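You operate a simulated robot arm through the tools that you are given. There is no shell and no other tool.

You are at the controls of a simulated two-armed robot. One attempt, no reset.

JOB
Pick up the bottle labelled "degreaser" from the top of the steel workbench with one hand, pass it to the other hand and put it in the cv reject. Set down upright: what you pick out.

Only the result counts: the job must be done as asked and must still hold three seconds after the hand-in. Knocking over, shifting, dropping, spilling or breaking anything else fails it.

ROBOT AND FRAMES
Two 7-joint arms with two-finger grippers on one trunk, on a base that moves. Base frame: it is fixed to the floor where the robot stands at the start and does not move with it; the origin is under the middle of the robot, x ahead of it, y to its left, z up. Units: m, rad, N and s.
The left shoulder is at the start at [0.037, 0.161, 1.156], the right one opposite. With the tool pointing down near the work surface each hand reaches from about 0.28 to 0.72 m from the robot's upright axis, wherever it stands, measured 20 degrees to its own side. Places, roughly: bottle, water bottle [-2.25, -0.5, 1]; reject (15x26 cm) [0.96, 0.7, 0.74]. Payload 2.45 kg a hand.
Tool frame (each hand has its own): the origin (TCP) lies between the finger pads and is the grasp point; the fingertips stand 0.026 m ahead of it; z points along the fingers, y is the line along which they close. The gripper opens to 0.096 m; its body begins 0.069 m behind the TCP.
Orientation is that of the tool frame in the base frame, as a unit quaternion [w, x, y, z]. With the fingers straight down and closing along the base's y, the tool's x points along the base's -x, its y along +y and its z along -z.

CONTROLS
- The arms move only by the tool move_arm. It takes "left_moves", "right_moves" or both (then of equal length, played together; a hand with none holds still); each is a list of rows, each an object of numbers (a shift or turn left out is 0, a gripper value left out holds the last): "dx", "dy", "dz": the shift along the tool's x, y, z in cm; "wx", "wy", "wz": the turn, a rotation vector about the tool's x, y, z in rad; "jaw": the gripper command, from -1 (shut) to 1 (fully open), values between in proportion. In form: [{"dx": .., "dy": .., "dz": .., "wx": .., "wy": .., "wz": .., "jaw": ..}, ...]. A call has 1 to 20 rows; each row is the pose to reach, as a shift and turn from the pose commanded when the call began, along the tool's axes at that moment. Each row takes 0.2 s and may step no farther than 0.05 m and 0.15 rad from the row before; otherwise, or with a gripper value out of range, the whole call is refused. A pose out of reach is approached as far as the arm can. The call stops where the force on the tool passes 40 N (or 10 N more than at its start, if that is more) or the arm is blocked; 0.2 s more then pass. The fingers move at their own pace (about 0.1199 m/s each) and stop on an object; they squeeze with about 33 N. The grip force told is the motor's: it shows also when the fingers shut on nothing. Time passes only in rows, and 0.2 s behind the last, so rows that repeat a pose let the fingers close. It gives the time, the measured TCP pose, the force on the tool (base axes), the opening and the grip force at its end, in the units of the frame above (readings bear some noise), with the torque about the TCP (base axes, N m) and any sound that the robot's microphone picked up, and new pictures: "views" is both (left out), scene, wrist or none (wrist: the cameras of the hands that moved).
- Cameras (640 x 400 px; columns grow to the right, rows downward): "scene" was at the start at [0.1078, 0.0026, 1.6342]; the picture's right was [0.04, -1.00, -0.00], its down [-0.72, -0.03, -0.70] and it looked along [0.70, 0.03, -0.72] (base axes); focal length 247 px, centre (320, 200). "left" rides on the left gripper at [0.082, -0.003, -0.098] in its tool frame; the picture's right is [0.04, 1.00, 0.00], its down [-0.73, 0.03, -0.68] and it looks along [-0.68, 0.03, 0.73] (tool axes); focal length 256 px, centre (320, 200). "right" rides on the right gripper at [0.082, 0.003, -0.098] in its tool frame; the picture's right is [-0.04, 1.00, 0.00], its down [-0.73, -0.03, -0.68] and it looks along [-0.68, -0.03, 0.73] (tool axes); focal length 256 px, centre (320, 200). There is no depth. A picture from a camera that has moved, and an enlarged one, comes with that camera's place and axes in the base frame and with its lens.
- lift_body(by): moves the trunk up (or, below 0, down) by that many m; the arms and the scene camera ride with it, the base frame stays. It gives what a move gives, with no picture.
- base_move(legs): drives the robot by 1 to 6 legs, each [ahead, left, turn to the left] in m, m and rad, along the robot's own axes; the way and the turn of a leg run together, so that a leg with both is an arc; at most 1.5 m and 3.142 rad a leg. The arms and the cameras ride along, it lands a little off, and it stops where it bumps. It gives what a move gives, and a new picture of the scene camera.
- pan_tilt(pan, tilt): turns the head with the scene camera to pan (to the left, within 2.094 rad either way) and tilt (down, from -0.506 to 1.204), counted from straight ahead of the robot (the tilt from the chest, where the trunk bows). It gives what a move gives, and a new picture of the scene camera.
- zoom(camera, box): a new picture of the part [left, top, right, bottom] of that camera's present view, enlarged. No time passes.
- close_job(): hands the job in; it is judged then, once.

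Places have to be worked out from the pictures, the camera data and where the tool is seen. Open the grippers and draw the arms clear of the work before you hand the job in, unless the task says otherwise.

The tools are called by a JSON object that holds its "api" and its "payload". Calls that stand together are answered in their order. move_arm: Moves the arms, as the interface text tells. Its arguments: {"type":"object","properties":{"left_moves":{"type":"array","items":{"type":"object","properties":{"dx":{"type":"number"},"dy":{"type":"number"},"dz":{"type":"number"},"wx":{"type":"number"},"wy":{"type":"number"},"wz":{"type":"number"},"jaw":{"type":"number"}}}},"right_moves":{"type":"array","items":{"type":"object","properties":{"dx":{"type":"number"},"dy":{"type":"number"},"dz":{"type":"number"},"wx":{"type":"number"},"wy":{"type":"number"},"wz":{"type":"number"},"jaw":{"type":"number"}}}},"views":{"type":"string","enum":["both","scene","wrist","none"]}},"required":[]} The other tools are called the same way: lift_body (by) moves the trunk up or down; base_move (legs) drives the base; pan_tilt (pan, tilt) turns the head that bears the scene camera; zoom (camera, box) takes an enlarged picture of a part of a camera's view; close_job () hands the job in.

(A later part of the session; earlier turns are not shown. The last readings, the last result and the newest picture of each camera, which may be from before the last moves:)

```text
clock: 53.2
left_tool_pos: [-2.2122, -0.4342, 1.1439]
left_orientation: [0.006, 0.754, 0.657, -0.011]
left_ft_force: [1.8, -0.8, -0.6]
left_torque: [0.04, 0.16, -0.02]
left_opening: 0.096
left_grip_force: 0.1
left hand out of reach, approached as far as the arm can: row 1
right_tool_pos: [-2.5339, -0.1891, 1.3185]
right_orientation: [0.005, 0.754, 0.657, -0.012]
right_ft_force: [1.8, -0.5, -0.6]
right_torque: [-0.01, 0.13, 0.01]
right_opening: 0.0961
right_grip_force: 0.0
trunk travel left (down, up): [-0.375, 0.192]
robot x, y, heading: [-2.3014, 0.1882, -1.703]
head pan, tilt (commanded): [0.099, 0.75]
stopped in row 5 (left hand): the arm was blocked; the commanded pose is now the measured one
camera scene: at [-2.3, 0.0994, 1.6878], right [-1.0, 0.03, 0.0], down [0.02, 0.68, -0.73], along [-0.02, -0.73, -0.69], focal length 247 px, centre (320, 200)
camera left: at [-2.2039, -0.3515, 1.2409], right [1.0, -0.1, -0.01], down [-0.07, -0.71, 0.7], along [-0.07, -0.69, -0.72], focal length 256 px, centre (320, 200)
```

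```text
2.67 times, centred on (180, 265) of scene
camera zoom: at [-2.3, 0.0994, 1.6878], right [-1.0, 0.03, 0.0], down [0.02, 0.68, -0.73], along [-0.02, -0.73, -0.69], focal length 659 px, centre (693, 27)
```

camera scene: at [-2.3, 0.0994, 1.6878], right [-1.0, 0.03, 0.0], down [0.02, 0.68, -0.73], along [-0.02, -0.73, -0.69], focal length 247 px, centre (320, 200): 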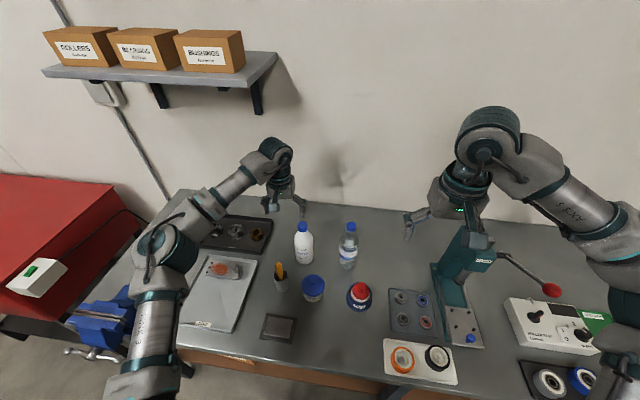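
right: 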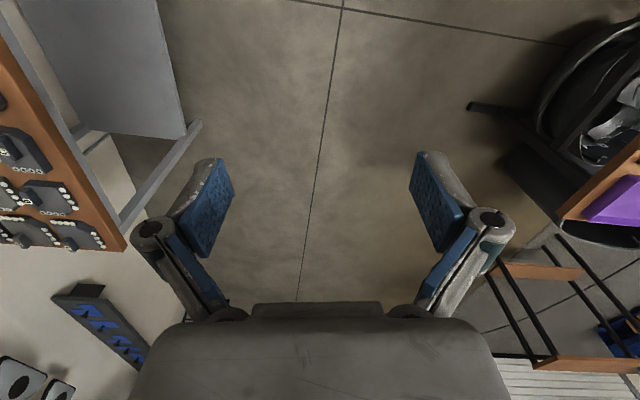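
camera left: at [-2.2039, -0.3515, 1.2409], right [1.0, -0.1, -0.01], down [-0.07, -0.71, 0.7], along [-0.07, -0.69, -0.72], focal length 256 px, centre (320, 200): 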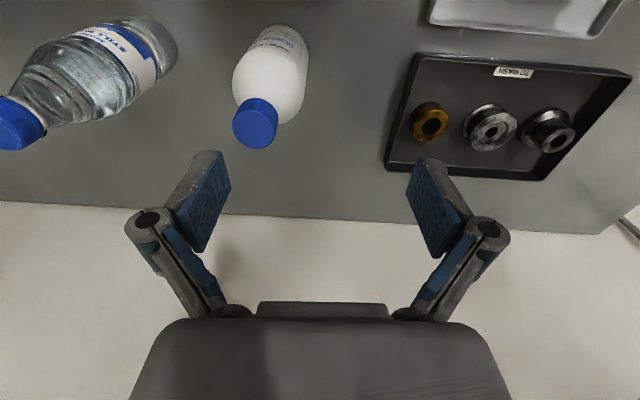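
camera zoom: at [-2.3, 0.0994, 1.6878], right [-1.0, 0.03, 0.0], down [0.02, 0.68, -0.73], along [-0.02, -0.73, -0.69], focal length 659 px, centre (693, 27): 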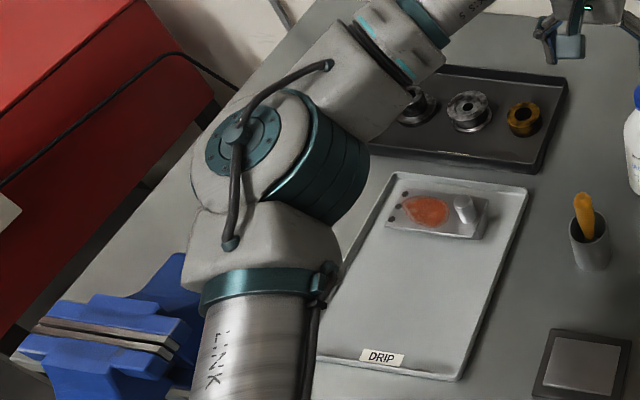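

Relative to the hand, the cap is about 1.6 cm ahead and 5.1 cm toward the hand's -y, cap top z≈1.06. I shift over it, coming down only 3 cm, and re-check by the wrist camera (target near column 320).

{"api": "move_arm", "payload": {"left_moves": [{"dx": -0.5, "dy": -2, "dz": 0}, {"dx": -1, "dy": -4, "dz": 0}, {"dx": -1.5, "dy": -5, "dz": 1.5}, {"dx": -1.5, "dy": -5, "dz": 3}, {"dx": -1.5, "dy": -5, "dz": 3}]}}

```text
clock: 54.4
left_tool_pos: [-2.2615, -0.4433, 1.115]
left_orientation: [0.004, 0.754, 0.657, -0.012]
left_ft_force: [0.9, -0.4, 0.1]
left_torque: [0.07, 0.1, -0.01]
left_opening: 0.096
left_grip_force: 0.0
right_tool_pos: [-2.5282, -0.1889, 1.32]
right_orientation: [0.003, 0.755, 0.656, -0.013]
right_ft_force: [0.2, -0.2, -1.1]
right_torque: [-0.04, 0.05, 0.02]
right_opening: 0.0961
right_grip_force: 0.0
trunk travel left (down, up): [-0.375, 0.192]
robot x, y, heading: [-2.3012, 0.1896, -1.704]
head pan, tilt (commanded): [0.099, 0.75]
camera scene: at [-2.2523, 0.0934, 1.6867], right [-1.0, 0.03, 0.03], down [0.0, 0.69, -0.73], along [-0.04, -0.73, -0.69], focal length 247 px, centre (320, 200)
camera left: at [-2.2516, -0.36, 1.2104], right [1.0, -0.1, -0.01], down [-0.06, -0.71, 0.7], along [-0.08, -0.69, -0.72], focal length 256 px, centre (320, 200)
```

scene: 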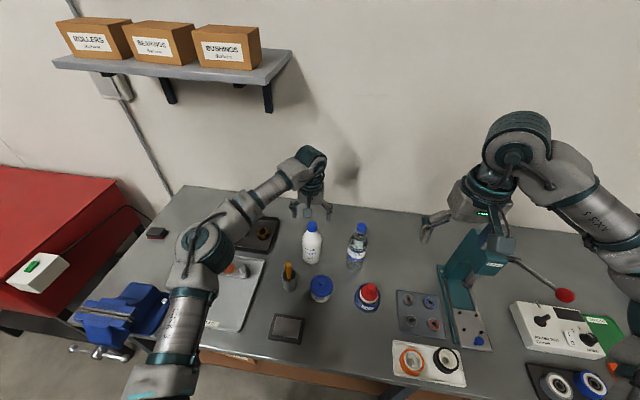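
left: 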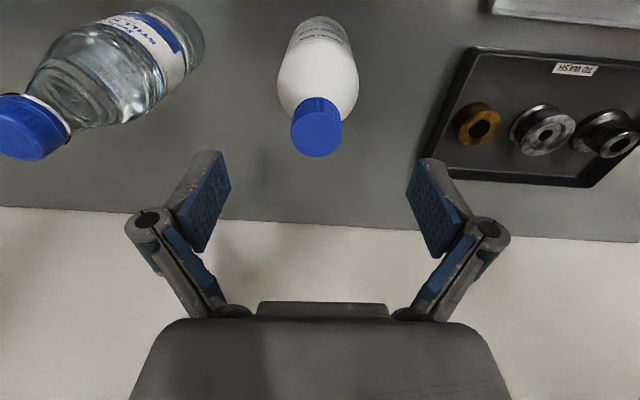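

The cap now sits nearly centred (col ≈317). I let the sway settle for a moment and zoom.

{"api": "move_arm", "payload": {"left_moves": [{"dz": 0}, {"dz": 0}, {"dz": 0}, {"dz": 0}, {"dz": 0}], "views": "none"}}

{"api": "zoom", "payload": {"camera": "left", "box": [240, 70, 400, 170]}}

```text
clock: 55.8
left_tool_pos: [-2.3145, -0.433, 1.1207]
left_orientation: [0.019, 0.758, 0.652, -0.003]
left_ft_force: [-0.5, 0.2, 0.3]
left_torque: [-0.04, -0.05, -0.01]
left_opening: 0.0963
left_grip_force: 0.2
right_tool_pos: [-2.5869, -0.1766, 1.314]
right_orientation: [0.018, 0.758, 0.652, -0.002]
right_ft_force: [-0.2, -0.1, 0.0]
right_torque: [0.03, -0.01, -0.04]
right_opening: 0.0959
right_grip_force: 0.0
trunk travel left (down, up): [-0.375, 0.192]
robot x, y, heading: [-2.316, 0.1907, -1.704]
head pan, tilt (commanded): [0.099, 0.75]
stopped in row 5 (left hand): the arm was blocked; the commanded pose is now the measured one
```

```text
4.00 times, centred on (320, 120) of left
camera zoom: at [-2.308, -0.349, 1.217], right [0.99, -0.11, 0.02], down [-0.09, -0.71, 0.7], along [-0.06, -0.7, -0.71], focal length 1024 px, centre (320, 520)
```

zoom: 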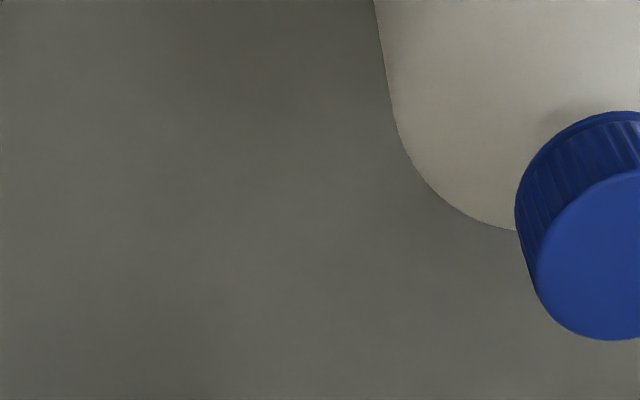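

The whole robot is rocking (hand x went from -2.2615 to -2.3145 with no command). I take a few readings in time to understand the sway before going lower.

{"api": "pan_tilt", "payload": {"pan": 0.1, "tilt": 0.75}}

{"api": "pan_tilt", "payload": {"pan": 0.1, "tilt": 0.75}}

{"api": "pan_tilt", "payload": {"pan": 0.1, "tilt": 0.75}}

```text
clock: 56.4
left_tool_pos: [-2.3185, -0.4321, 1.1222]
left_orientation: [0.019, 0.757, 0.653, -0.003]
left_ft_force: [-0.8, 0.1, 0.6]
left_torque: [-0.07, -0.11, 0.0]
left_opening: 0.096
left_grip_force: 0.0
right_tool_pos: [-2.5903, -0.176, 1.3156]
right_orientation: [0.019, 0.758, 0.652, -0.003]
right_ft_force: [-1.2, -0.7, -0.4]
right_torque: [-0.01, -0.07, -0.02]
right_opening: 0.0958
right_grip_force: 0.1
trunk travel left (down, up): [-0.375, 0.192]
robot x, y, heading: [-2.3172, 0.1917, -1.705]
head pan, tilt (commanded): [0.099, 0.75]
camera scene: at [-2.3193, 0.1022, 1.6878], right [-1.0, 0.03, 0.0], down [0.02, 0.68, -0.73], along [-0.02, -0.73, -0.69], focal length 247 px, centre (320, 200)
```

scene: 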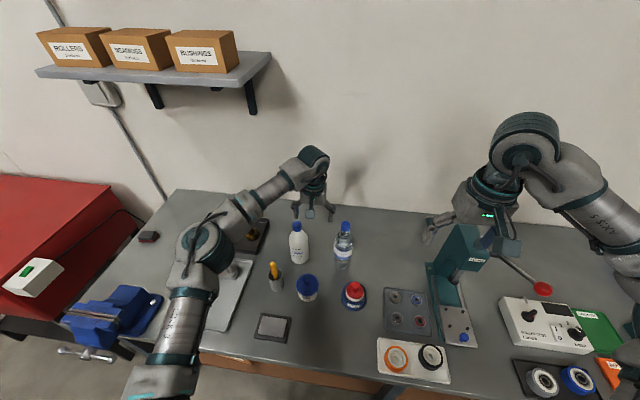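

```text
clock: 57.0
left_tool_pos: [-2.2633, -0.4404, 1.116]
left_orientation: [0.004, 0.755, 0.655, -0.015]
left_ft_force: [0.7, -1.6, -0.5]
left_torque: [0.08, 0.14, 0.05]
left_opening: 0.0959
left_grip_force: 0.1
right_tool_pos: [-2.5295, -0.1835, 1.3228]
right_orientation: [0.003, 0.756, 0.655, -0.015]
right_ft_force: [0.8, -0.1, 0.3]
right_torque: [-0.07, 0.05, 0.03]
right_opening: 0.0962
right_grip_force: 0.1
trunk travel left (down, up): [-0.375, 0.192]
robot x, y, heading: [-2.3069, 0.1919, -1.702]
head pan, tilt (commanded): [0.099, 0.75]
camera scene: at [-2.2686, 0.095, 1.6871], right [-1.0, 0.03, 0.02], down [0.01, 0.69, -0.73], along [-0.04, -0.73, -0.69], focal length 247 px, centre (320, 200)
```

scene: 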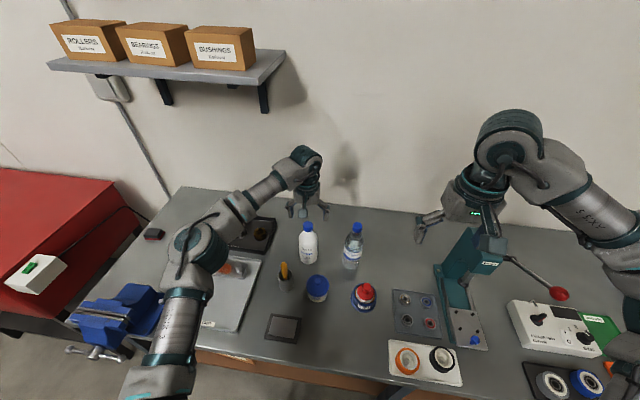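

```text
clock: 57.6
left_tool_pos: [-2.3236, -0.431, 1.122]
left_orientation: [0.021, 0.758, 0.652, -0.001]
left_ft_force: [-1.0, 1.0, -0.6]
left_torque: [-0.07, -0.14, 0.03]
left_opening: 0.0961
left_grip_force: 0.0
right_tool_pos: [-2.5974, -0.1765, 1.3132]
right_orientation: [0.021, 0.758, 0.651, 0.0]
right_ft_force: [-1.0, -0.6, 0.4]
right_torque: [0.03, -0.06, -0.01]
right_opening: 0.0962
right_grip_force: 0.0
trunk travel left (down, up): [-0.375, 0.192]
robot x, y, heading: [-2.3158, 0.1938, -1.706]
head pan, tilt (commanded): [0.099, 0.75]
camera scene: at [-2.3639, 0.1075, 1.6872], right [-1.0, 0.04, -0.03], down [0.05, 0.68, -0.73], along [-0.01, -0.73, -0.68], focal length 247 px, centre (320, 200)
```

scene: 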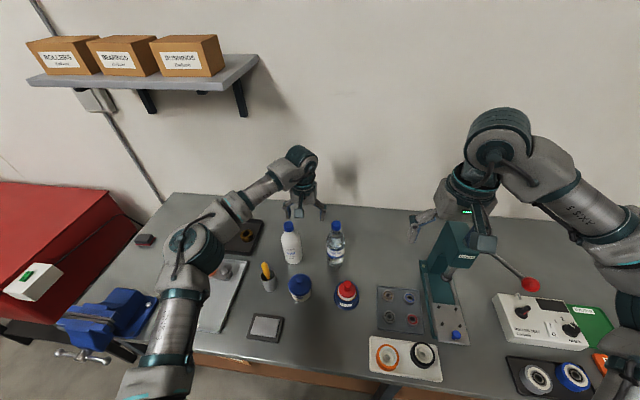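

The robot is rocking side to side by about ±3 cm. I let time pass with the arms still to see if it damps out.

{"api": "lift_body", "payload": {"by": 0.0}}

{"api": "lift_body", "payload": {"by": 0.0}}

{"api": "lift_body", "payload": {"by": 0.0}}

{"api": "lift_body", "payload": {"by": 0.0}}

```text
clock: 58.1
left_tool_pos: [-2.2858, -0.4357, 1.1181]
left_orientation: [0.011, 0.756, 0.654, -0.011]
left_ft_force: [1.1, -1.0, -0.1]
left_torque: [0.06, 0.08, 0.01]
left_opening: 0.0962
left_grip_force: 0.1
right_tool_pos: [-2.5524, -0.1812, 1.3185]
right_orientation: [0.008, 0.757, 0.654, -0.009]
right_ft_force: [0.1, 0.0, -0.1]
right_torque: [0.01, 0.07, 0.01]
right_opening: 0.0958
right_grip_force: 0.0
trunk travel left (down, up): [-0.375, 0.192]
robot x, y, heading: [-2.3138, 0.1891, -1.706]
head pan, tilt (commanded): [0.099, 0.75]
```

```text
clock: 58.6
left_tool_pos: [-2.304, -0.4354, 1.1195]
left_orientation: [0.016, 0.757, 0.654, -0.007]
left_ft_force: [-0.6, 0.3, -0.4]
left_torque: [-0.05, -0.03, 0.03]
left_opening: 0.096
left_grip_force: 0.1
right_tool_pos: [-2.5742, -0.1788, 1.316]
right_orientation: [0.016, 0.758, 0.652, -0.004]
right_ft_force: [-0.2, 0.2, 0.0]
right_torque: [0.03, 0.01, -0.04]
right_opening: 0.096
right_grip_force: 0.0
trunk travel left (down, up): [-0.375, 0.192]
robot x, y, heading: [-2.3135, 0.1876, -1.706]
head pan, tilt (commanded): [0.099, 0.75]
```

```text
clock: 59.1
left_tool_pos: [-2.3074, -0.4324, 1.1213]
left_orientation: [0.016, 0.758, 0.652, -0.005]
left_ft_force: [0.0, -0.1, -0.4]
left_torque: [0.01, -0.05, 0.01]
left_opening: 0.0959
left_grip_force: 0.1
right_tool_pos: [-2.5774, -0.1779, 1.316]
right_orientation: [0.014, 0.758, 0.652, -0.004]
right_ft_force: [0.2, -0.5, -0.1]
right_torque: [-0.02, 0.03, -0.01]
right_opening: 0.096
right_grip_force: 0.2
trunk travel left (down, up): [-0.375, 0.192]
robot x, y, heading: [-2.3154, 0.1914, -1.703]
head pan, tilt (commanded): [0.099, 0.75]
```

```text
clock: 59.6
left_tool_pos: [-2.2815, -0.4377, 1.119]
left_orientation: [0.01, 0.756, 0.654, -0.011]
left_ft_force: [0.5, -0.1, 0.0]
left_torque: [0.07, 0.07, 0.02]
left_opening: 0.096
left_grip_force: 0.1
right_tool_pos: [-2.5502, -0.1829, 1.3193]
right_orientation: [0.008, 0.757, 0.653, -0.01]
right_ft_force: [0.1, -0.3, -0.3]
right_torque: [-0.01, 0.08, 0.01]
right_opening: 0.096
right_grip_force: 0.0
trunk travel left (down, up): [-0.375, 0.192]
robot x, y, heading: [-2.306, 0.1866, -1.705]
head pan, tilt (commanded): [0.099, 0.75]
```

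The swing seems to be shrinking; I wait longer.

{"api": "lift_body", "payload": {"by": 0.0}}

{"api": "lift_body", "payload": {"by": 0.0}}

{"api": "lift_body", "payload": {"by": 0.0}}

{"api": "lift_body", "payload": {"by": 0.0}}

{"api": "lift_body", "payload": {"by": 0.0}}

{"api": "lift_body", "payload": {"by": 0.0}}

```text
clock: 60.1
left_tool_pos: [-2.3289, -0.4294, 1.1229]
left_orientation: [0.021, 0.759, 0.651, -0.001]
left_ft_force: [-1.2, 1.1, -0.2]
left_torque: [-0.07, -0.14, 0.0]
left_opening: 0.0958
left_grip_force: 0.0
right_tool_pos: [-2.6019, -0.1746, 1.3119]
right_orientation: [0.021, 0.759, 0.651, 0.002]
right_ft_force: [-1.6, -0.2, 0.1]
right_torque: [0.04, -0.07, 0.02]
right_opening: 0.0959
right_grip_force: 0.0
trunk travel left (down, up): [-0.375, 0.192]
robot x, y, heading: [-2.3182, 0.1895, -1.704]
head pan, tilt (commanded): [0.099, 0.75]
```

```text
clock: 60.6
left_tool_pos: [-2.2633, -0.4411, 1.1171]
left_orientation: [0.004, 0.755, 0.655, -0.016]
left_ft_force: [2.4, -1.4, -1.1]
left_torque: [0.13, 0.15, 0.02]
left_opening: 0.0959
left_grip_force: 0.0
right_tool_pos: [-2.5292, -0.1852, 1.323]
right_orientation: [0.004, 0.756, 0.654, -0.014]
right_ft_force: [1.6, -0.6, 0.3]
right_torque: [0.01, 0.14, 0.02]
right_opening: 0.0959
right_grip_force: 0.1
trunk travel left (down, up): [-0.375, 0.192]
robot x, y, heading: [-2.3069, 0.1893, -1.708]
head pan, tilt (commanded): [0.099, 0.75]
```

```text
clock: 61.1
left_tool_pos: [-2.3426, -0.4278, 1.1214]
left_orientation: [0.025, 0.759, 0.651, 0.002]
left_ft_force: [-1.2, 0.4, 0.0]
left_torque: [-0.1, -0.16, -0.04]
left_opening: 0.0959
left_grip_force: 0.0
right_tool_pos: [-2.6166, -0.1724, 1.3103]
right_orientation: [0.025, 0.76, 0.65, 0.005]
right_ft_force: [-1.1, 0.1, 0.5]
right_torque: [0.05, -0.18, -0.01]
right_opening: 0.0961
right_grip_force: 0.1
trunk travel left (down, up): [-0.375, 0.192]
robot x, y, heading: [-2.3202, 0.1912, -1.704]
head pan, tilt (commanded): [0.099, 0.75]
```

```text
clock: 61.6
left_tool_pos: [-2.2545, -0.4425, 1.1171]
left_orientation: [0.003, 0.755, 0.656, -0.018]
left_ft_force: [0.9, -1.8, 1.1]
left_torque: [0.1, 0.09, 0.01]
left_opening: 0.0958
left_grip_force: 0.1
right_tool_pos: [-2.5213, -0.1859, 1.3227]
right_orientation: [0.001, 0.756, 0.655, -0.017]
right_ft_force: [-0.2, -0.1, 0.0]
right_torque: [-0.01, 0.03, 0.03]
right_opening: 0.0959
right_grip_force: 0.1
trunk travel left (down, up): [-0.375, 0.192]
robot x, y, heading: [-2.3, 0.1871, -1.705]
head pan, tilt (commanded): [0.099, 0.75]
```

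```text
clock: 62.1
left_tool_pos: [-2.3447, -0.4295, 1.1232]
left_orientation: [0.026, 0.759, 0.651, 0.003]
left_ft_force: [-2.7, 2.1, -0.3]
left_torque: [-0.17, -0.25, 0.0]
left_opening: 0.0961
left_grip_force: 0.2
right_tool_pos: [-2.6192, -0.1718, 1.309]
right_orientation: [0.025, 0.759, 0.65, 0.006]
right_ft_force: [-2.4, 0.0, 0.8]
right_torque: [0.04, -0.23, -0.01]
right_opening: 0.0958
right_grip_force: 0.0
trunk travel left (down, up): [-0.375, 0.192]
robot x, y, heading: [-2.3201, 0.1903, -1.707]
head pan, tilt (commanded): [0.099, 0.75]
```

```text
clock: 62.6
left_tool_pos: [-2.2602, -0.44, 1.1164]
left_orientation: [0.004, 0.755, 0.655, -0.015]
left_ft_force: [1.8, -1.2, -0.2]
left_torque: [0.1, 0.21, 0.01]
left_opening: 0.0958
left_grip_force: 0.1
right_tool_pos: [-2.5241, -0.1851, 1.3224]
right_orientation: [0.002, 0.756, 0.654, -0.016]
right_ft_force: [1.2, 0.4, 0.0]
right_torque: [-0.01, 0.13, -0.03]
right_opening: 0.0962
right_grip_force: 0.0
trunk travel left (down, up): [-0.375, 0.192]
robot x, y, heading: [-2.305, 0.186, -1.704]
head pan, tilt (commanded): [0.099, 0.75]
```

The rocking persists and even grows, perhaps because the base is touching the bench. I back off 6 cm to break any contact, the hand being safely above the bottle tops.

{"api": "base_move", "payload": {"legs": [[-0.06, 0, 0]]}}

{"api": "lift_body", "payload": {"by": 0.0}}

{"api": "lift_body", "payload": {"by": 0.0}}

{"api": "lift_body", "payload": {"by": 0.0}}

{"api": "lift_body", "payload": {"by": 0.0}}

{"api": "lift_body", "payload": {"by": 0.0}}

```text
clock: 63.5
left_tool_pos: [-2.2655, -0.3858, 1.1112]
left_orientation: [0.004, 0.756, 0.654, -0.012]
left_ft_force: [1.8, -0.8, 0.1]
left_torque: [0.09, 0.13, -0.02]
left_opening: 0.096
left_grip_force: 0.0
right_tool_pos: [-2.5277, -0.1302, 1.3165]
right_orientation: [0.001, 0.757, 0.653, -0.011]
right_ft_force: [0.7, 0.3, 0.8]
right_torque: [-0.01, 0.07, 0.0]
right_opening: 0.0961
right_grip_force: 0.1
trunk travel left (down, up): [-0.375, 0.192]
robot x, y, heading: [-2.2963, 0.2476, -1.701]
head pan, tilt (commanded): [0.099, 0.75]
camera scene: at [-2.243, 0.139, 1.6846], right [-1.0, 0.03, 0.03], down [0.0, 0.7, -0.72], along [-0.05, -0.72, -0.69], focal length 247 px, centre (320, 200)
```

scene: 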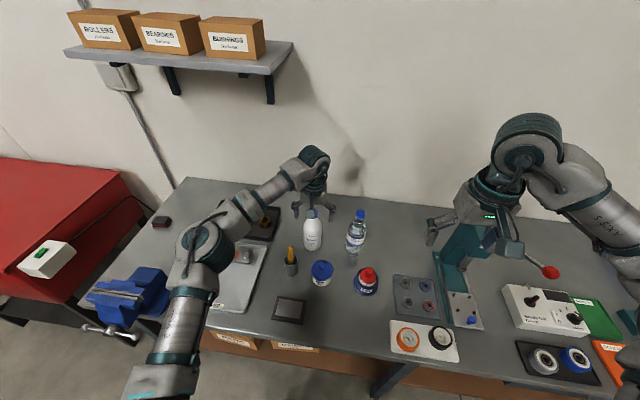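

```text
clock: 64.0
left_tool_pos: [-2.3129, -0.3696, 1.121]
left_orientation: [0.023, 0.758, 0.652, 0.002]
left_ft_force: [-1.0, 0.4, 0.3]
left_torque: [-0.04, -0.09, -0.01]
left_opening: 0.0962
left_grip_force: 0.0
right_tool_pos: [-2.5867, -0.1122, 1.3104]
right_orientation: [0.022, 0.759, 0.651, 0.001]
right_ft_force: [-0.2, -0.4, 0.5]
right_torque: [0.06, -0.09, 0.01]
right_opening: 0.096
right_grip_force: 0.1
trunk travel left (down, up): [-0.375, 0.192]
robot x, y, heading: [-2.2945, 0.2493, -1.708]
head pan, tilt (commanded): [0.099, 0.75]
```

```text
clock: 64.5
left_tool_pos: [-2.2977, -0.3662, 1.1237]
left_orientation: [0.021, 0.756, 0.654, -0.005]
left_ft_force: [-0.4, -0.7, -0.5]
left_torque: [-0.01, -0.01, -0.02]
left_opening: 0.0959
left_grip_force: 0.0
right_tool_pos: [-2.5692, -0.1083, 1.3171]
right_orientation: [0.018, 0.758, 0.652, -0.004]
right_ft_force: [0.0, -0.5, -0.3]
right_torque: [0.04, 0.06, 0.01]
right_opening: 0.0957
right_grip_force: 0.0
trunk travel left (down, up): [-0.375, 0.192]
robot x, y, heading: [-2.2968, 0.252, -1.703]
head pan, tilt (commanded): [0.099, 0.75]
```

```text
clock: 65.0
left_tool_pos: [-2.2895, -0.3683, 1.1255]
left_orientation: [0.018, 0.757, 0.653, -0.008]
left_ft_force: [0.2, -0.5, 0.4]
left_torque: [0.01, 0.03, -0.01]
left_opening: 0.096
left_grip_force: 0.0
right_tool_pos: [-2.558, -0.1077, 1.3178]
right_orientation: [0.016, 0.757, 0.653, -0.008]
right_ft_force: [-0.3, -0.8, -1.1]
right_torque: [-0.03, 0.0, 0.01]
right_opening: 0.0958
right_grip_force: 0.0
trunk travel left (down, up): [-0.375, 0.192]
robot x, y, heading: [-2.2977, 0.2486, -1.709]
head pan, tilt (commanded): [0.099, 0.75]
```

```text
clock: 65.5
left_tool_pos: [-2.3228, -0.3622, 1.1267]
left_orientation: [0.027, 0.758, 0.652, 0.0]
left_ft_force: [-1.1, 0.8, 0.2]
left_torque: [-0.06, -0.08, 0.0]
left_opening: 0.096
left_grip_force: 0.0
right_tool_pos: [-2.5966, -0.1047, 1.3138]
right_orientation: [0.025, 0.758, 0.652, 0.0]
right_ft_force: [-1.1, 0.7, 0.7]
right_torque: [0.01, -0.04, 0.01]
right_opening: 0.0961
right_grip_force: 0.0
trunk travel left (down, up): [-0.375, 0.192]
robot x, y, heading: [-2.3036, 0.2485, -1.715]
head pan, tilt (commanded): [0.099, 0.75]
```

```text
clock: 66.0
left_tool_pos: [-2.2669, -0.3723, 1.1233]
left_orientation: [0.013, 0.756, 0.655, -0.011]
left_ft_force: [1.6, -0.3, 0.1]
left_torque: [0.08, 0.11, 0.02]
left_opening: 0.0962
left_grip_force: 0.1
right_tool_pos: [-2.5351, -0.1122, 1.3215]
right_orientation: [0.011, 0.756, 0.654, -0.013]
right_ft_force: [0.9, 0.2, 0.2]
right_torque: [-0.04, 0.08, 0.03]
right_opening: 0.0962
right_grip_force: 0.0
trunk travel left (down, up): [-0.375, 0.192]
robot x, y, heading: [-2.2916, 0.2482, -1.707]
head pan, tilt (commanded): [0.099, 0.75]
```

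Still rocking at about 1 Hz; I watch longer here, free of the bench, to see whether it decays.

{"api": "lift_body", "payload": {"by": 0.0}}

{"api": "lift_body", "payload": {"by": 0.0}}

{"api": "lift_body", "payload": {"by": 0.0}}

{"api": "lift_body", "payload": {"by": 0.0}}

{"api": "lift_body", "payload": {"by": 0.0}}

{"api": "lift_body", "payload": {"by": 0.0}}

{"api": "lift_body", "payload": {"by": 0.0}}

{"api": "lift_body", "payload": {"by": 0.0}}

```text
clock: 66.5
left_tool_pos: [-2.3416, -0.3605, 1.127]
left_orientation: [0.031, 0.758, 0.651, 0.005]
left_ft_force: [-2.8, 1.1, -0.2]
left_torque: [-0.12, -0.16, -0.03]
left_opening: 0.0958
left_grip_force: 0.1
right_tool_pos: [-2.6169, -0.102, 1.3092]
right_orientation: [0.03, 0.759, 0.65, 0.006]
right_ft_force: [-1.8, -0.1, 0.1]
right_torque: [0.02, -0.14, -0.01]
right_opening: 0.096
right_grip_force: 0.0
trunk travel left (down, up): [-0.375, 0.192]
robot x, y, heading: [-2.3111, 0.253, -1.713]
head pan, tilt (commanded): [0.099, 0.75]
```

```text
clock: 67.0
left_tool_pos: [-2.2532, -0.3743, 1.1203]
left_orientation: [0.008, 0.755, 0.656, -0.014]
left_ft_force: [1.4, -1.1, 0.7]
left_torque: [0.14, 0.22, 0.01]
left_opening: 0.0958
left_grip_force: 0.1
right_tool_pos: [-2.5195, -0.1159, 1.3244]
right_orientation: [0.007, 0.755, 0.655, -0.016]
right_ft_force: [1.5, -0.3, 0.1]
right_torque: [-0.02, 0.14, 0.0]
right_opening: 0.0962
right_grip_force: 0.1
trunk travel left (down, up): [-0.375, 0.192]
robot x, y, heading: [-2.2902, 0.2493, -1.705]
head pan, tilt (commanded): [0.099, 0.75]
```

```text
clock: 67.5
left_tool_pos: [-2.3508, -0.3593, 1.1273]
left_orientation: [0.036, 0.758, 0.651, 0.007]
left_ft_force: [-1.5, 1.2, -0.1]
left_torque: [-0.12, -0.12, -0.05]
left_opening: 0.0959
left_grip_force: 0.0
right_tool_pos: [-2.6274, -0.0994, 1.3067]
right_orientation: [0.033, 0.759, 0.65, 0.008]
right_ft_force: [-0.1, 0.0, 0.3]
right_torque: [-0.01, -0.03, -0.01]
right_opening: 0.0959
right_grip_force: 0.0
trunk travel left (down, up): [-0.375, 0.192]
robot x, y, heading: [-2.3102, 0.2517, -1.712]
head pan, tilt (commanded): [0.099, 0.75]
```

```text
clock: 68.0
left_tool_pos: [-2.2501, -0.3753, 1.1207]
left_orientation: [0.007, 0.755, 0.655, -0.016]
left_ft_force: [1.5, -1.0, 0.4]
left_torque: [0.1, 0.11, -0.03]
left_opening: 0.0959
left_grip_force: 0.0
right_tool_pos: [-2.5131, -0.1174, 1.3243]
right_orientation: [0.005, 0.756, 0.654, -0.016]
right_ft_force: [0.7, -1.0, 0.1]
right_torque: [-0.04, 0.1, 0.05]
right_opening: 0.0959
right_grip_force: 0.0
trunk travel left (down, up): [-0.375, 0.192]
robot x, y, heading: [-2.2902, 0.2491, -1.706]
head pan, tilt (commanded): [0.099, 0.75]
```

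```text
clock: 68.5
left_tool_pos: [-2.3493, -0.3604, 1.1269]
left_orientation: [0.034, 0.758, 0.652, 0.007]
left_ft_force: [-3.4, 1.3, 0.7]
left_torque: [-0.17, -0.3, 0.0]
left_opening: 0.0959
left_grip_force: 0.1
right_tool_pos: [-2.6271, -0.102, 1.3071]
right_orientation: [0.033, 0.759, 0.65, 0.009]
right_ft_force: [-2.7, 0.4, 0.0]
right_torque: [0.02, -0.2, -0.01]
right_opening: 0.0958
right_grip_force: 0.0
trunk travel left (down, up): [-0.375, 0.192]
robot x, y, heading: [-2.3083, 0.2541, -1.706]
head pan, tilt (commanded): [0.099, 0.75]
```

```text
clock: 69.0
left_tool_pos: [-2.2547, -0.3758, 1.1203]
left_orientation: [0.008, 0.756, 0.655, -0.013]
left_ft_force: [3.1, -2.3, 0.2]
left_torque: [0.16, 0.29, 0.0]
left_opening: 0.0958
left_grip_force: 0.0
right_tool_pos: [-2.5204, -0.1184, 1.3229]
right_orientation: [0.006, 0.757, 0.653, -0.014]
right_ft_force: [2.1, -0.5, 0.7]
right_torque: [0.0, 0.2, 0.0]
right_opening: 0.0962
right_grip_force: 0.0
trunk travel left (down, up): [-0.375, 0.192]
robot x, y, heading: [-2.2878, 0.2478, -1.708]
head pan, tilt (commanded): [0.099, 0.75]
```

```text
clock: 69.5
left_tool_pos: [-2.3367, -0.3622, 1.1241]
left_orientation: [0.03, 0.756, 0.654, 0.006]
left_ft_force: [-0.8, 1.1, -0.7]
left_torque: [-0.15, -0.07, 0.01]
left_opening: 0.0956
left_grip_force: 0.1
right_tool_pos: [-2.6125, -0.1053, 1.3076]
right_orientation: [0.028, 0.758, 0.652, 0.007]
right_ft_force: [-0.9, -0.6, 0.7]
right_torque: [0.08, -0.09, -0.04]
right_opening: 0.0959
right_grip_force: 0.2
trunk travel left (down, up): [-0.375, 0.192]
robot x, y, heading: [-2.3051, 0.2568, -1.704]
head pan, tilt (commanded): [0.099, 0.75]
```

```text
clock: 70.0
left_tool_pos: [-2.2709, -0.3727, 1.119]
left_orientation: [0.012, 0.756, 0.654, -0.01]
left_ft_force: [1.4, -0.8, -1.9]
left_torque: [0.06, 0.09, 0.02]
left_opening: 0.0958
left_grip_force: 0.1
right_tool_pos: [-2.5389, -0.1137, 1.3186]
right_orientation: [0.009, 0.757, 0.653, -0.01]
right_ft_force: [-0.2, -0.5, -1.3]
right_torque: [0.02, 0.05, 0.01]
right_opening: 0.0958
right_grip_force: 0.0
trunk travel left (down, up): [-0.375, 0.192]
robot x, y, heading: [-2.2907, 0.254, -1.708]
head pan, tilt (commanded): [0.099, 0.75]
```

The rocking is self-sustained with the trunk raised and left arm far out. I draw the left hand back and up toward its start pose and see whether the swing dies.

{"api": "move_arm", "payload": {"left_moves": [{"dx": 3, "dz": -2}, {"dx": 6, "dz": -4}, {"dx": 9, "dz": -6}, {"dx": 12, "dz": -8}, {"dx": 12, "dz": -8}], "views": "scene"}}

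{"api": "lift_body", "payload": {"by": -0.05}}

{"api": "lift_body", "payload": {"by": 0.0}}

{"api": "lift_body", "payload": {"by": 0.0}}

{"api": "lift_body", "payload": {"by": 0.0}}

{"api": "lift_body", "payload": {"by": 0.0}}

{"api": "lift_body", "payload": {"by": 0.0}}

{"api": "lift_body", "payload": {"by": 0.0}}

```text
clock: 71.5
left_tool_pos: [-2.3293, -0.2362, 1.2036]
left_orientation: [0.031, 0.759, 0.651, 0.003]
left_ft_force: [0.0, 0.1, 0.5]
left_torque: [-0.09, -0.01, 0.02]
left_opening: 0.0961
left_grip_force: 0.0
right_tool_pos: [-2.6192, -0.1009, 1.3104]
right_orientation: [0.03, 0.761, 0.649, 0.006]
right_ft_force: [0.3, -0.8, -0.4]
right_torque: [0.01, -0.02, -0.02]
right_opening: 0.0958
right_grip_force: 0.0
trunk travel left (down, up): [-0.375, 0.192]
robot x, y, heading: [-2.3103, 0.2519, -1.705]
head pan, tilt (commanded): [0.099, 0.75]
stopped in row 5 (left hand): the arm was blocked; the commanded pose is now the measured one
camera scene: at [-2.3676, 0.1688, 1.6865], right [-1.0, 0.04, -0.03], down [0.05, 0.68, -0.73], along [-0.01, -0.73, -0.68], focal length 247 px, centre (320, 200)
```

scene: 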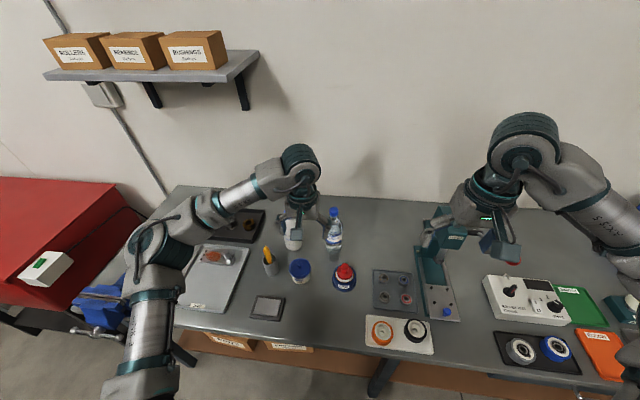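

```text
clock: 72.4
left_tool_pos: [-2.328, -0.2359, 1.1553]
left_orientation: [0.033, 0.758, 0.651, 0.001]
left_ft_force: [-0.7, 1.0, 0.0]
left_torque: [-0.09, -0.08, -0.02]
left_opening: 0.0961
left_grip_force: 0.0
right_tool_pos: [-2.6184, -0.0991, 1.262]
right_orientation: [0.03, 0.761, 0.648, 0.005]
right_ft_force: [-1.5, 0.4, 0.2]
right_torque: [0.0, -0.09, 0.02]
right_opening: 0.0961
right_grip_force: 0.0
trunk travel left (down, up): [-0.325, 0.242]
robot x, y, heading: [-2.3173, 0.254, -1.708]
head pan, tilt (commanded): [0.099, 0.75]
```

```text
clock: 72.9
left_tool_pos: [-2.294, -0.2403, 1.1514]
left_orientation: [0.022, 0.758, 0.652, -0.006]
left_ft_force: [0.6, -1.0, -0.2]
left_torque: [0.03, 0.04, 0.01]
left_opening: 0.0958
left_grip_force: 0.1
right_tool_pos: [-2.5807, -0.1055, 1.2683]
right_orientation: [0.019, 0.76, 0.65, -0.005]
right_ft_force: [-0.3, 0.1, -0.8]
right_torque: [0.0, 0.06, 0.02]
right_opening: 0.0962
right_grip_force: 0.1
trunk travel left (down, up): [-0.325, 0.242]
robot x, y, heading: [-2.3079, 0.2523, -1.703]
head pan, tilt (commanded): [0.099, 0.75]
```

```text
clock: 73.4
left_tool_pos: [-2.2978, -0.2414, 1.1519]
left_orientation: [0.025, 0.758, 0.652, -0.004]
left_ft_force: [0.3, 0.2, 0.3]
left_torque: [-0.01, 0.01, 0.0]
left_opening: 0.0961
left_grip_force: 0.1
right_tool_pos: [-2.5848, -0.1035, 1.2668]
right_orientation: [0.022, 0.759, 0.65, -0.003]
right_ft_force: [-0.5, -0.1, -0.4]
right_torque: [0.02, 0.0, 0.01]
right_opening: 0.0959
right_grip_force: 0.1
trunk travel left (down, up): [-0.325, 0.242]
robot x, y, heading: [-2.3041, 0.2499, -1.705]
head pan, tilt (commanded): [0.099, 0.75]
```

```text
clock: 73.9
left_tool_pos: [-2.3246, -0.2353, 1.1542]
left_orientation: [0.031, 0.759, 0.651, 0.001]
left_ft_force: [-1.5, 0.1, 0.4]
left_torque: [-0.1, -0.09, 0.01]
left_opening: 0.0961
left_grip_force: 0.0
right_tool_pos: [-2.6142, -0.1007, 1.2626]
right_orientation: [0.027, 0.76, 0.649, 0.003]
right_ft_force: [-0.5, 0.8, -0.3]
right_torque: [-0.03, -0.1, -0.02]
right_opening: 0.0964
right_grip_force: 0.0
trunk travel left (down, up): [-0.325, 0.242]
robot x, y, heading: [-2.3145, 0.2498, -1.706]
head pan, tilt (commanded): [0.099, 0.75]
```

```text
clock: 74.4
left_tool_pos: [-2.2683, -0.2442, 1.1508]
left_orientation: [0.016, 0.757, 0.653, -0.011]
left_ft_force: [1.1, -1.5, -1.1]
left_torque: [0.07, 0.04, 0.02]
left_opening: 0.0963
left_grip_force: 0.2
right_tool_pos: [-2.555, -0.108, 1.2722]
right_orientation: [0.014, 0.759, 0.651, -0.01]
right_ft_force: [1.4, -0.1, 0.7]
right_torque: [-0.02, 0.07, 0.01]
right_opening: 0.0958
right_grip_force: 0.1
trunk travel left (down, up): [-0.325, 0.242]
robot x, y, heading: [-2.3036, 0.2489, -1.707]
head pan, tilt (commanded): [0.099, 0.75]
```

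```text
clock: 74.9
left_tool_pos: [-2.3491, -0.2322, 1.1549]
left_orientation: [0.037, 0.76, 0.649, 0.007]
left_ft_force: [-1.8, 2.4, -0.7]
left_torque: [-0.15, -0.14, -0.04]
left_opening: 0.0961
left_grip_force: 0.0
right_tool_pos: [-2.6385, -0.0961, 1.2594]
right_orientation: [0.035, 0.762, 0.646, 0.01]
right_ft_force: [-2.0, -0.4, 0.4]
right_torque: [0.04, -0.13, 0.0]
right_opening: 0.0958
right_grip_force: 0.1
trunk travel left (down, up): [-0.325, 0.242]
robot x, y, heading: [-2.3164, 0.2516, -1.708]
head pan, tilt (commanded): [0.099, 0.75]
```

```text
clock: 75.4
left_tool_pos: [-2.2553, -0.2464, 1.1493]
left_orientation: [0.012, 0.756, 0.654, -0.013]
left_ft_force: [0.5, -1.4, -1.0]
left_torque: [0.15, 0.14, 0.04]
left_opening: 0.0962
left_grip_force: 0.1
right_tool_pos: [-2.5401, -0.1109, 1.2738]
right_orientation: [0.01, 0.757, 0.653, -0.014]
right_ft_force: [1.7, 0.7, 0.2]
right_torque: [-0.03, 0.1, 0.02]
right_opening: 0.0958
right_grip_force: 0.0
trunk travel left (down, up): [-0.325, 0.242]
robot x, y, heading: [-2.2978, 0.2462, -1.707]
head pan, tilt (commanded): [0.099, 0.75]
```

Even pulled back it keeps rocking about ±4 cm. I back off from the bench and lower the trunk (lower centre of mass) as a longer pause to see if that calms it.

{"api": "base_move", "payload": {"legs": [[-0.2, 0, 0]]}}

{"api": "pan_tilt", "payload": {"pan": -1.2, "tilt": 0.75}}

{"api": "pan_tilt", "payload": {"pan": 0.0, "tilt": 0.75}}

{"api": "lift_body", "payload": {"by": 0.0}}

{"api": "lift_body", "payload": {"by": 0.0}}

{"api": "lift_body", "payload": {"by": 0.0}}

```text
clock: 77.0
left_tool_pos: [-2.2777, -0.0401, 1.1519]
left_orientation: [0.025, 0.758, 0.652, -0.003]
left_ft_force: [-0.3, -0.3, 0.5]
left_torque: [-0.03, -0.01, 0.04]
left_opening: 0.0958
left_grip_force: 0.2
right_tool_pos: [-2.5651, 0.0967, 1.2645]
right_orientation: [0.022, 0.759, 0.65, -0.001]
right_ft_force: [0.2, -0.4, -0.2]
right_torque: [-0.08, -0.05, -0.02]
right_opening: 0.0959
right_grip_force: 0.1
trunk travel left (down, up): [-0.325, 0.242]
robot x, y, heading: [-2.2797, 0.4484, -1.709]
head pan, tilt (commanded): [0.099, 0.75]
camera scene: at [-2.3176, 0.3456, 1.6364], right [-1.0, 0.04, -0.02], down [0.04, 0.68, -0.73], along [-0.01, -0.73, -0.69], focal length 247 px, centre (320, 200)
```

scene: 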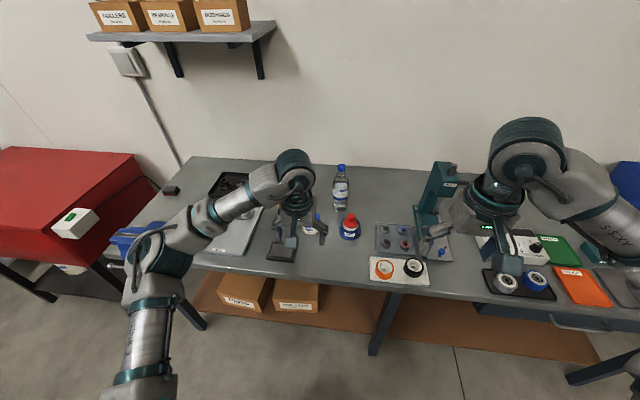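

```text
clock: 78.4
left_tool_pos: [-2.2869, -0.0325, 1.1567]
left_orientation: [0.03, 0.76, 0.649, -0.006]
left_ft_force: [-0.7, 1.5, -0.1]
left_torque: [-0.12, -0.11, 0.01]
left_opening: 0.0959
left_grip_force: 0.1
right_tool_pos: [-2.5725, 0.1057, 1.2703]
right_orientation: [0.026, 0.761, 0.648, -0.003]
right_ft_force: [-1.4, 0.4, 0.6]
right_torque: [0.06, -0.07, -0.04]
right_opening: 0.096
right_grip_force: 0.1
trunk travel left (down, up): [-0.325, 0.242]
robot x, y, heading: [-2.2848, 0.4506, -1.71]
head pan, tilt (commanded): [-1.201, 0.75]
camera scene: at [-2.3793, 0.4122, 1.6375], right [-0.23, 0.97, 0.0], down [0.67, 0.16, -0.73], along [-0.71, -0.17, -0.69], focal length 247 px, centre (320, 200)
```

scene: 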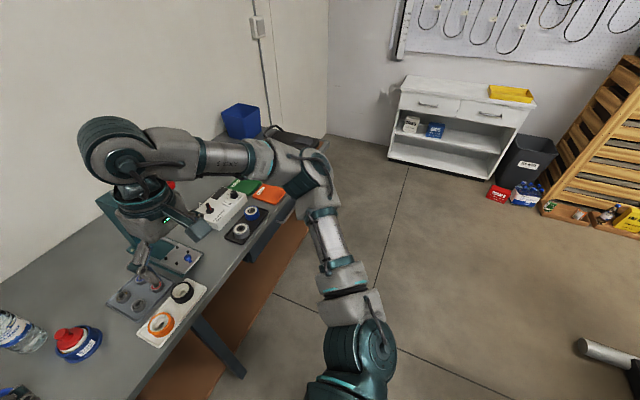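

```text
clock: 79.8
left_tool_pos: [-2.2137, -0.0424, 1.1518]
left_orientation: [0.01, 0.756, 0.654, -0.021]
left_ft_force: [1.0, -0.9, 0.0]
left_torque: [0.12, 0.06, 0.06]
left_opening: 0.0959
left_grip_force: 0.0
right_tool_pos: [-2.4952, 0.0953, 1.2784]
right_orientation: [0.007, 0.759, 0.651, -0.021]
right_ft_force: [0.6, 0.1, 0.3]
right_torque: [-0.01, 0.1, 0.02]
right_opening: 0.096
right_grip_force: 0.0
trunk travel left (down, up): [-0.325, 0.242]
robot x, y, heading: [-2.2716, 0.4491, -1.708]
head pan, tilt (commanded): [0.0, 0.75]
camera scene: at [-2.2627, 0.342, 1.6378], right [-0.99, 0.14, 0.01], down [0.08, 0.68, -0.73], along [-0.11, -0.72, -0.68], focal length 247 px, centre (320, 200)
```

scene: 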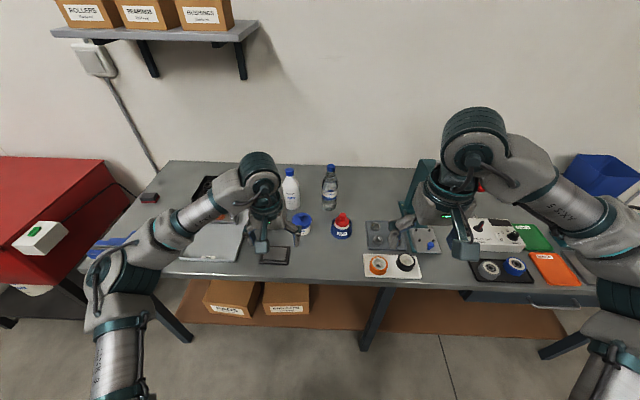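

```text
clock: 80.3
left_tool_pos: [-2.3032, -0.0295, 1.1578]
left_orientation: [0.031, 0.76, 0.649, -0.002]
left_ft_force: [-2.4, 2.3, 0.0]
left_torque: [-0.14, -0.18, -0.01]
left_opening: 0.0961
left_grip_force: 0.1
right_tool_pos: [-2.5886, 0.1069, 1.2658]
right_orientation: [0.03, 0.762, 0.647, 0.001]
right_ft_force: [-1.3, 0.0, -0.8]
right_torque: [0.04, -0.14, 0.0]
right_opening: 0.096
right_grip_force: 0.1
trunk travel left (down, up): [-0.325, 0.242]
robot x, y, heading: [-2.2898, 0.4501, -1.706]
head pan, tilt (commanded): [0.0, 0.75]
```

```text
clock: 80.8
left_tool_pos: [-2.2019, -0.0454, 1.1499]
left_orientation: [0.006, 0.756, 0.654, -0.023]
left_ft_force: [0.4, -1.8, -0.1]
left_torque: [0.16, 0.1, 0.0]
left_opening: 0.0963
left_grip_force: 0.0
right_tool_pos: [-2.4832, 0.0908, 1.2809]
right_orientation: [0.003, 0.758, 0.652, -0.024]
right_ft_force: [1.7, -0.2, -0.4]
right_torque: [-0.06, 0.12, 0.02]
right_opening: 0.0961
right_grip_force: 0.0
trunk travel left (down, up): [-0.325, 0.242]
robot x, y, heading: [-2.2711, 0.4481, -1.71]
head pan, tilt (commanded): [0.0, 0.75]
```

```text
clock: 81.3
left_tool_pos: [-2.305, -0.0289, 1.1569]
left_orientation: [0.033, 0.759, 0.65, 0.0]
left_ft_force: [-3.4, 1.0, 0.4]
left_torque: [-0.13, -0.26, 0.02]
left_opening: 0.0961
left_grip_force: 0.1
right_tool_pos: [-2.5933, 0.106, 1.2643]
right_orientation: [0.031, 0.761, 0.648, 0.003]
right_ft_force: [-3.1, 0.5, 1.3]
right_torque: [-0.01, -0.27, -0.01]
right_opening: 0.0962
right_grip_force: 0.1
trunk travel left (down, up): [-0.325, 0.242]
robot x, y, heading: [-2.288, 0.4487, -1.708]
head pan, tilt (commanded): [0.0, 0.75]
```

The rock is an undamped ~1.083 Hz sideways mode (amplitude ≈5 cm at hand height) excited by sideways motions. I try to cancel it with a small sideways base step timed at the extreme of the swing, then measure the result.

{"api": "pan_tilt", "payload": {"pan": 0.0, "tilt": 0.75}}

{"api": "base_move", "payload": {"legs": [[0, -0.03, 0]]}}

{"api": "lift_body", "payload": {"by": 0.0}}

{"api": "lift_body", "payload": {"by": 0.0}}

{"api": "lift_body", "payload": {"by": 0.0}}

{"api": "lift_body", "payload": {"by": 0.0}}

{"api": "lift_body", "payload": {"by": 0.0}}

{"api": "lift_body", "payload": {"by": 0.0}}

```text
clock: 81.9
left_tool_pos: [-2.2329, -0.0413, 1.1518]
left_orientation: [0.014, 0.757, 0.653, -0.014]
left_ft_force: [0.1, 0.2, -0.4]
left_torque: [0.02, 0.06, 0.02]
left_opening: 0.0956
left_grip_force: 0.1
right_tool_pos: [-2.5174, 0.0961, 1.2744]
right_orientation: [0.011, 0.759, 0.651, -0.014]
right_ft_force: [-0.2, 0.2, -1.1]
right_torque: [0.01, 0.02, 0.01]
right_opening: 0.0962
right_grip_force: 0.0
trunk travel left (down, up): [-0.325, 0.242]
robot x, y, heading: [-2.2767, 0.452, -1.712]
head pan, tilt (commanded): [0.0, 0.75]
camera scene: at [-2.239, 0.3356, 1.636], right [-0.99, 0.14, 0.03], down [0.07, 0.68, -0.73], along [-0.12, -0.72, -0.69], focal length 247 px, centre (320, 200)
```

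scene: 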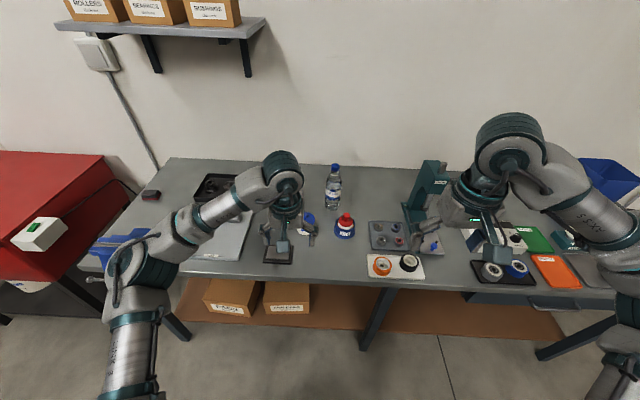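

```text
clock: 82.8
left_tool_pos: [-2.2371, -0.0397, 1.1499]
left_orientation: [0.007, 0.757, 0.653, -0.022]
left_ft_force: [0.4, -0.9, -0.6]
left_torque: [0.04, 0.05, 0.01]
left_opening: 0.0959
left_grip_force: 0.2
right_tool_pos: [-2.5188, 0.0974, 1.2799]
right_orientation: [0.005, 0.759, 0.651, -0.023]
right_ft_force: [1.0, -1.5, 0.1]
right_torque: [-0.01, 0.07, 0.02]
right_opening: 0.0961
right_grip_force: 0.1
trunk travel left (down, up): [-0.325, 0.242]
robot x, y, heading: [-2.3017, 0.4511, -1.706]
head pan, tilt (commanded): [0.0, 0.75]
camera scene: at [-2.2622, 0.3416, 1.637], right [-0.99, 0.13, 0.03], down [0.07, 0.68, -0.73], along [-0.12, -0.72, -0.68], focal length 247 px, centre (320, 200)
```

scene: 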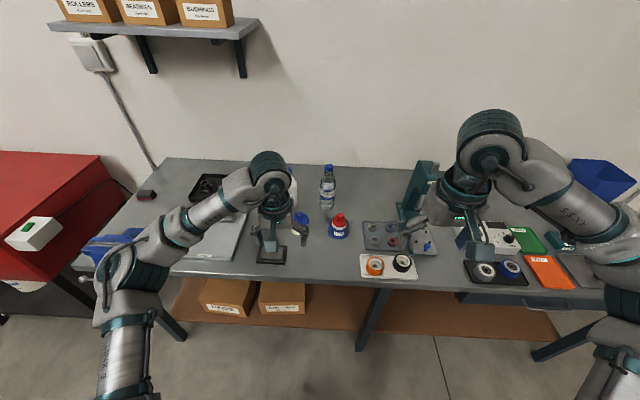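

```text
clock: 83.3
left_tool_pos: [-2.3024, -0.029, 1.158]
left_orientation: [0.029, 0.758, 0.651, -0.006]
left_ft_force: [-0.4, 0.8, -0.5]
left_torque: [-0.07, -0.12, 0.0]
left_opening: 0.0959
left_grip_force: 0.1
right_tool_pos: [-2.5897, 0.1095, 1.268]
right_orientation: [0.027, 0.76, 0.65, -0.004]
right_ft_force: [0.0, -0.3, 0.4]
right_torque: [0.03, -0.07, -0.03]
right_opening: 0.0962
right_grip_force: 0.1
trunk travel left (down, up): [-0.325, 0.242]
robot x, y, heading: [-2.3054, 0.4555, -1.707]
head pan, tilt (commanded): [0.0, 0.75]
```

```text
clock: 83.8
left_tool_pos: [-2.2507, -0.0353, 1.1537]
left_orientation: [0.014, 0.756, 0.654, -0.019]
left_ft_force: [0.2, -0.3, 0.2]
left_torque: [0.04, 0.01, -0.01]
left_opening: 0.0962
left_grip_force: 0.2
right_tool_pos: [-2.5333, 0.1014, 1.2776]
right_orientation: [0.011, 0.758, 0.651, -0.019]
right_ft_force: [1.1, -0.2, -0.4]
right_torque: [-0.03, 0.13, 0.0]
right_opening: 0.0957
right_grip_force: 0.1
trunk travel left (down, up): [-0.325, 0.242]
robot x, y, heading: [-2.2975, 0.4554, -1.706]
head pan, tilt (commanded): [0.0, 0.75]
```

```text
clock: 84.3
left_tool_pos: [-2.2836, -0.0318, 1.1574]
left_orientation: [0.023, 0.758, 0.652, -0.01]
left_ft_force: [-1.0, -1.0, 0.0]
left_torque: [-0.05, -0.03, -0.03]
left_opening: 0.0959
left_grip_force: 0.1
right_tool_pos: [-2.5677, 0.1065, 1.2724]
right_orientation: [0.021, 0.759, 0.651, -0.009]
right_ft_force: [0.9, 0.7, -0.4]
right_torque: [0.0, -0.01, 0.0]
right_opening: 0.0958
right_grip_force: 0.1
trunk travel left (down, up): [-0.325, 0.242]
robot x, y, heading: [-2.3018, 0.4538, -1.709]
head pan, tilt (commanded): [0.0, 0.75]
```

```text
clock: 84.8
left_tool_pos: [-2.275, -0.0307, 1.1561]
left_orientation: [0.021, 0.758, 0.652, -0.013]
left_ft_force: [0.5, 0.5, 0.2]
left_torque: [-0.04, 0.01, -0.01]
left_opening: 0.0959
left_grip_force: 0.0
right_tool_pos: [-2.5605, 0.105, 1.2738]
right_orientation: [0.017, 0.759, 0.65, -0.012]
right_ft_force: [0.3, 0.0, 0.0]
right_torque: [0.04, 0.0, 0.0]
right_opening: 0.096
right_grip_force: 0.1
trunk travel left (down, up): [-0.325, 0.242]
robot x, y, heading: [-2.3038, 0.4537, -1.708]
head pan, tilt (commanded): [0.0, 0.75]
```

```text
clock: 85.3
left_tool_pos: [-2.2553, -0.0339, 1.155]
left_orientation: [0.016, 0.756, 0.654, -0.016]
left_ft_force: [0.8, -1.1, -0.4]
left_torque: [0.02, 0.08, 0.01]
left_opening: 0.096
left_grip_force: 0.0
right_tool_pos: [-2.5393, 0.1018, 1.2759]
right_orientation: [0.014, 0.758, 0.652, -0.016]
right_ft_force: [0.1, -0.6, -0.7]
right_torque: [-0.03, 0.06, 0.02]
right_opening: 0.0959
right_grip_force: 0.1
trunk travel left (down, up): [-0.325, 0.242]
robot x, y, heading: [-2.2967, 0.4511, -1.704]
head pan, tilt (commanded): [0.0, 0.75]
```

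```text
clock: 85.8
left_tool_pos: [-2.2997, -0.0284, 1.1567]
left_orientation: [0.028, 0.758, 0.651, -0.007]
left_ft_force: [-2.3, 0.9, -0.4]
left_torque: [-0.08, -0.12, -0.01]
left_opening: 0.0962
left_grip_force: 0.0
right_tool_pos: [-2.5876, 0.1097, 1.2692]
right_orientation: [0.024, 0.76, 0.649, -0.006]
right_ft_force: [-1.1, 0.4, 0.0]
right_torque: [0.02, -0.08, -0.05]
right_opening: 0.0961
right_grip_force: 0.1
trunk travel left (down, up): [-0.325, 0.242]
robot x, y, heading: [-2.3071, 0.4529, -1.706]
head pan, tilt (commanded): [0.0, 0.75]
```

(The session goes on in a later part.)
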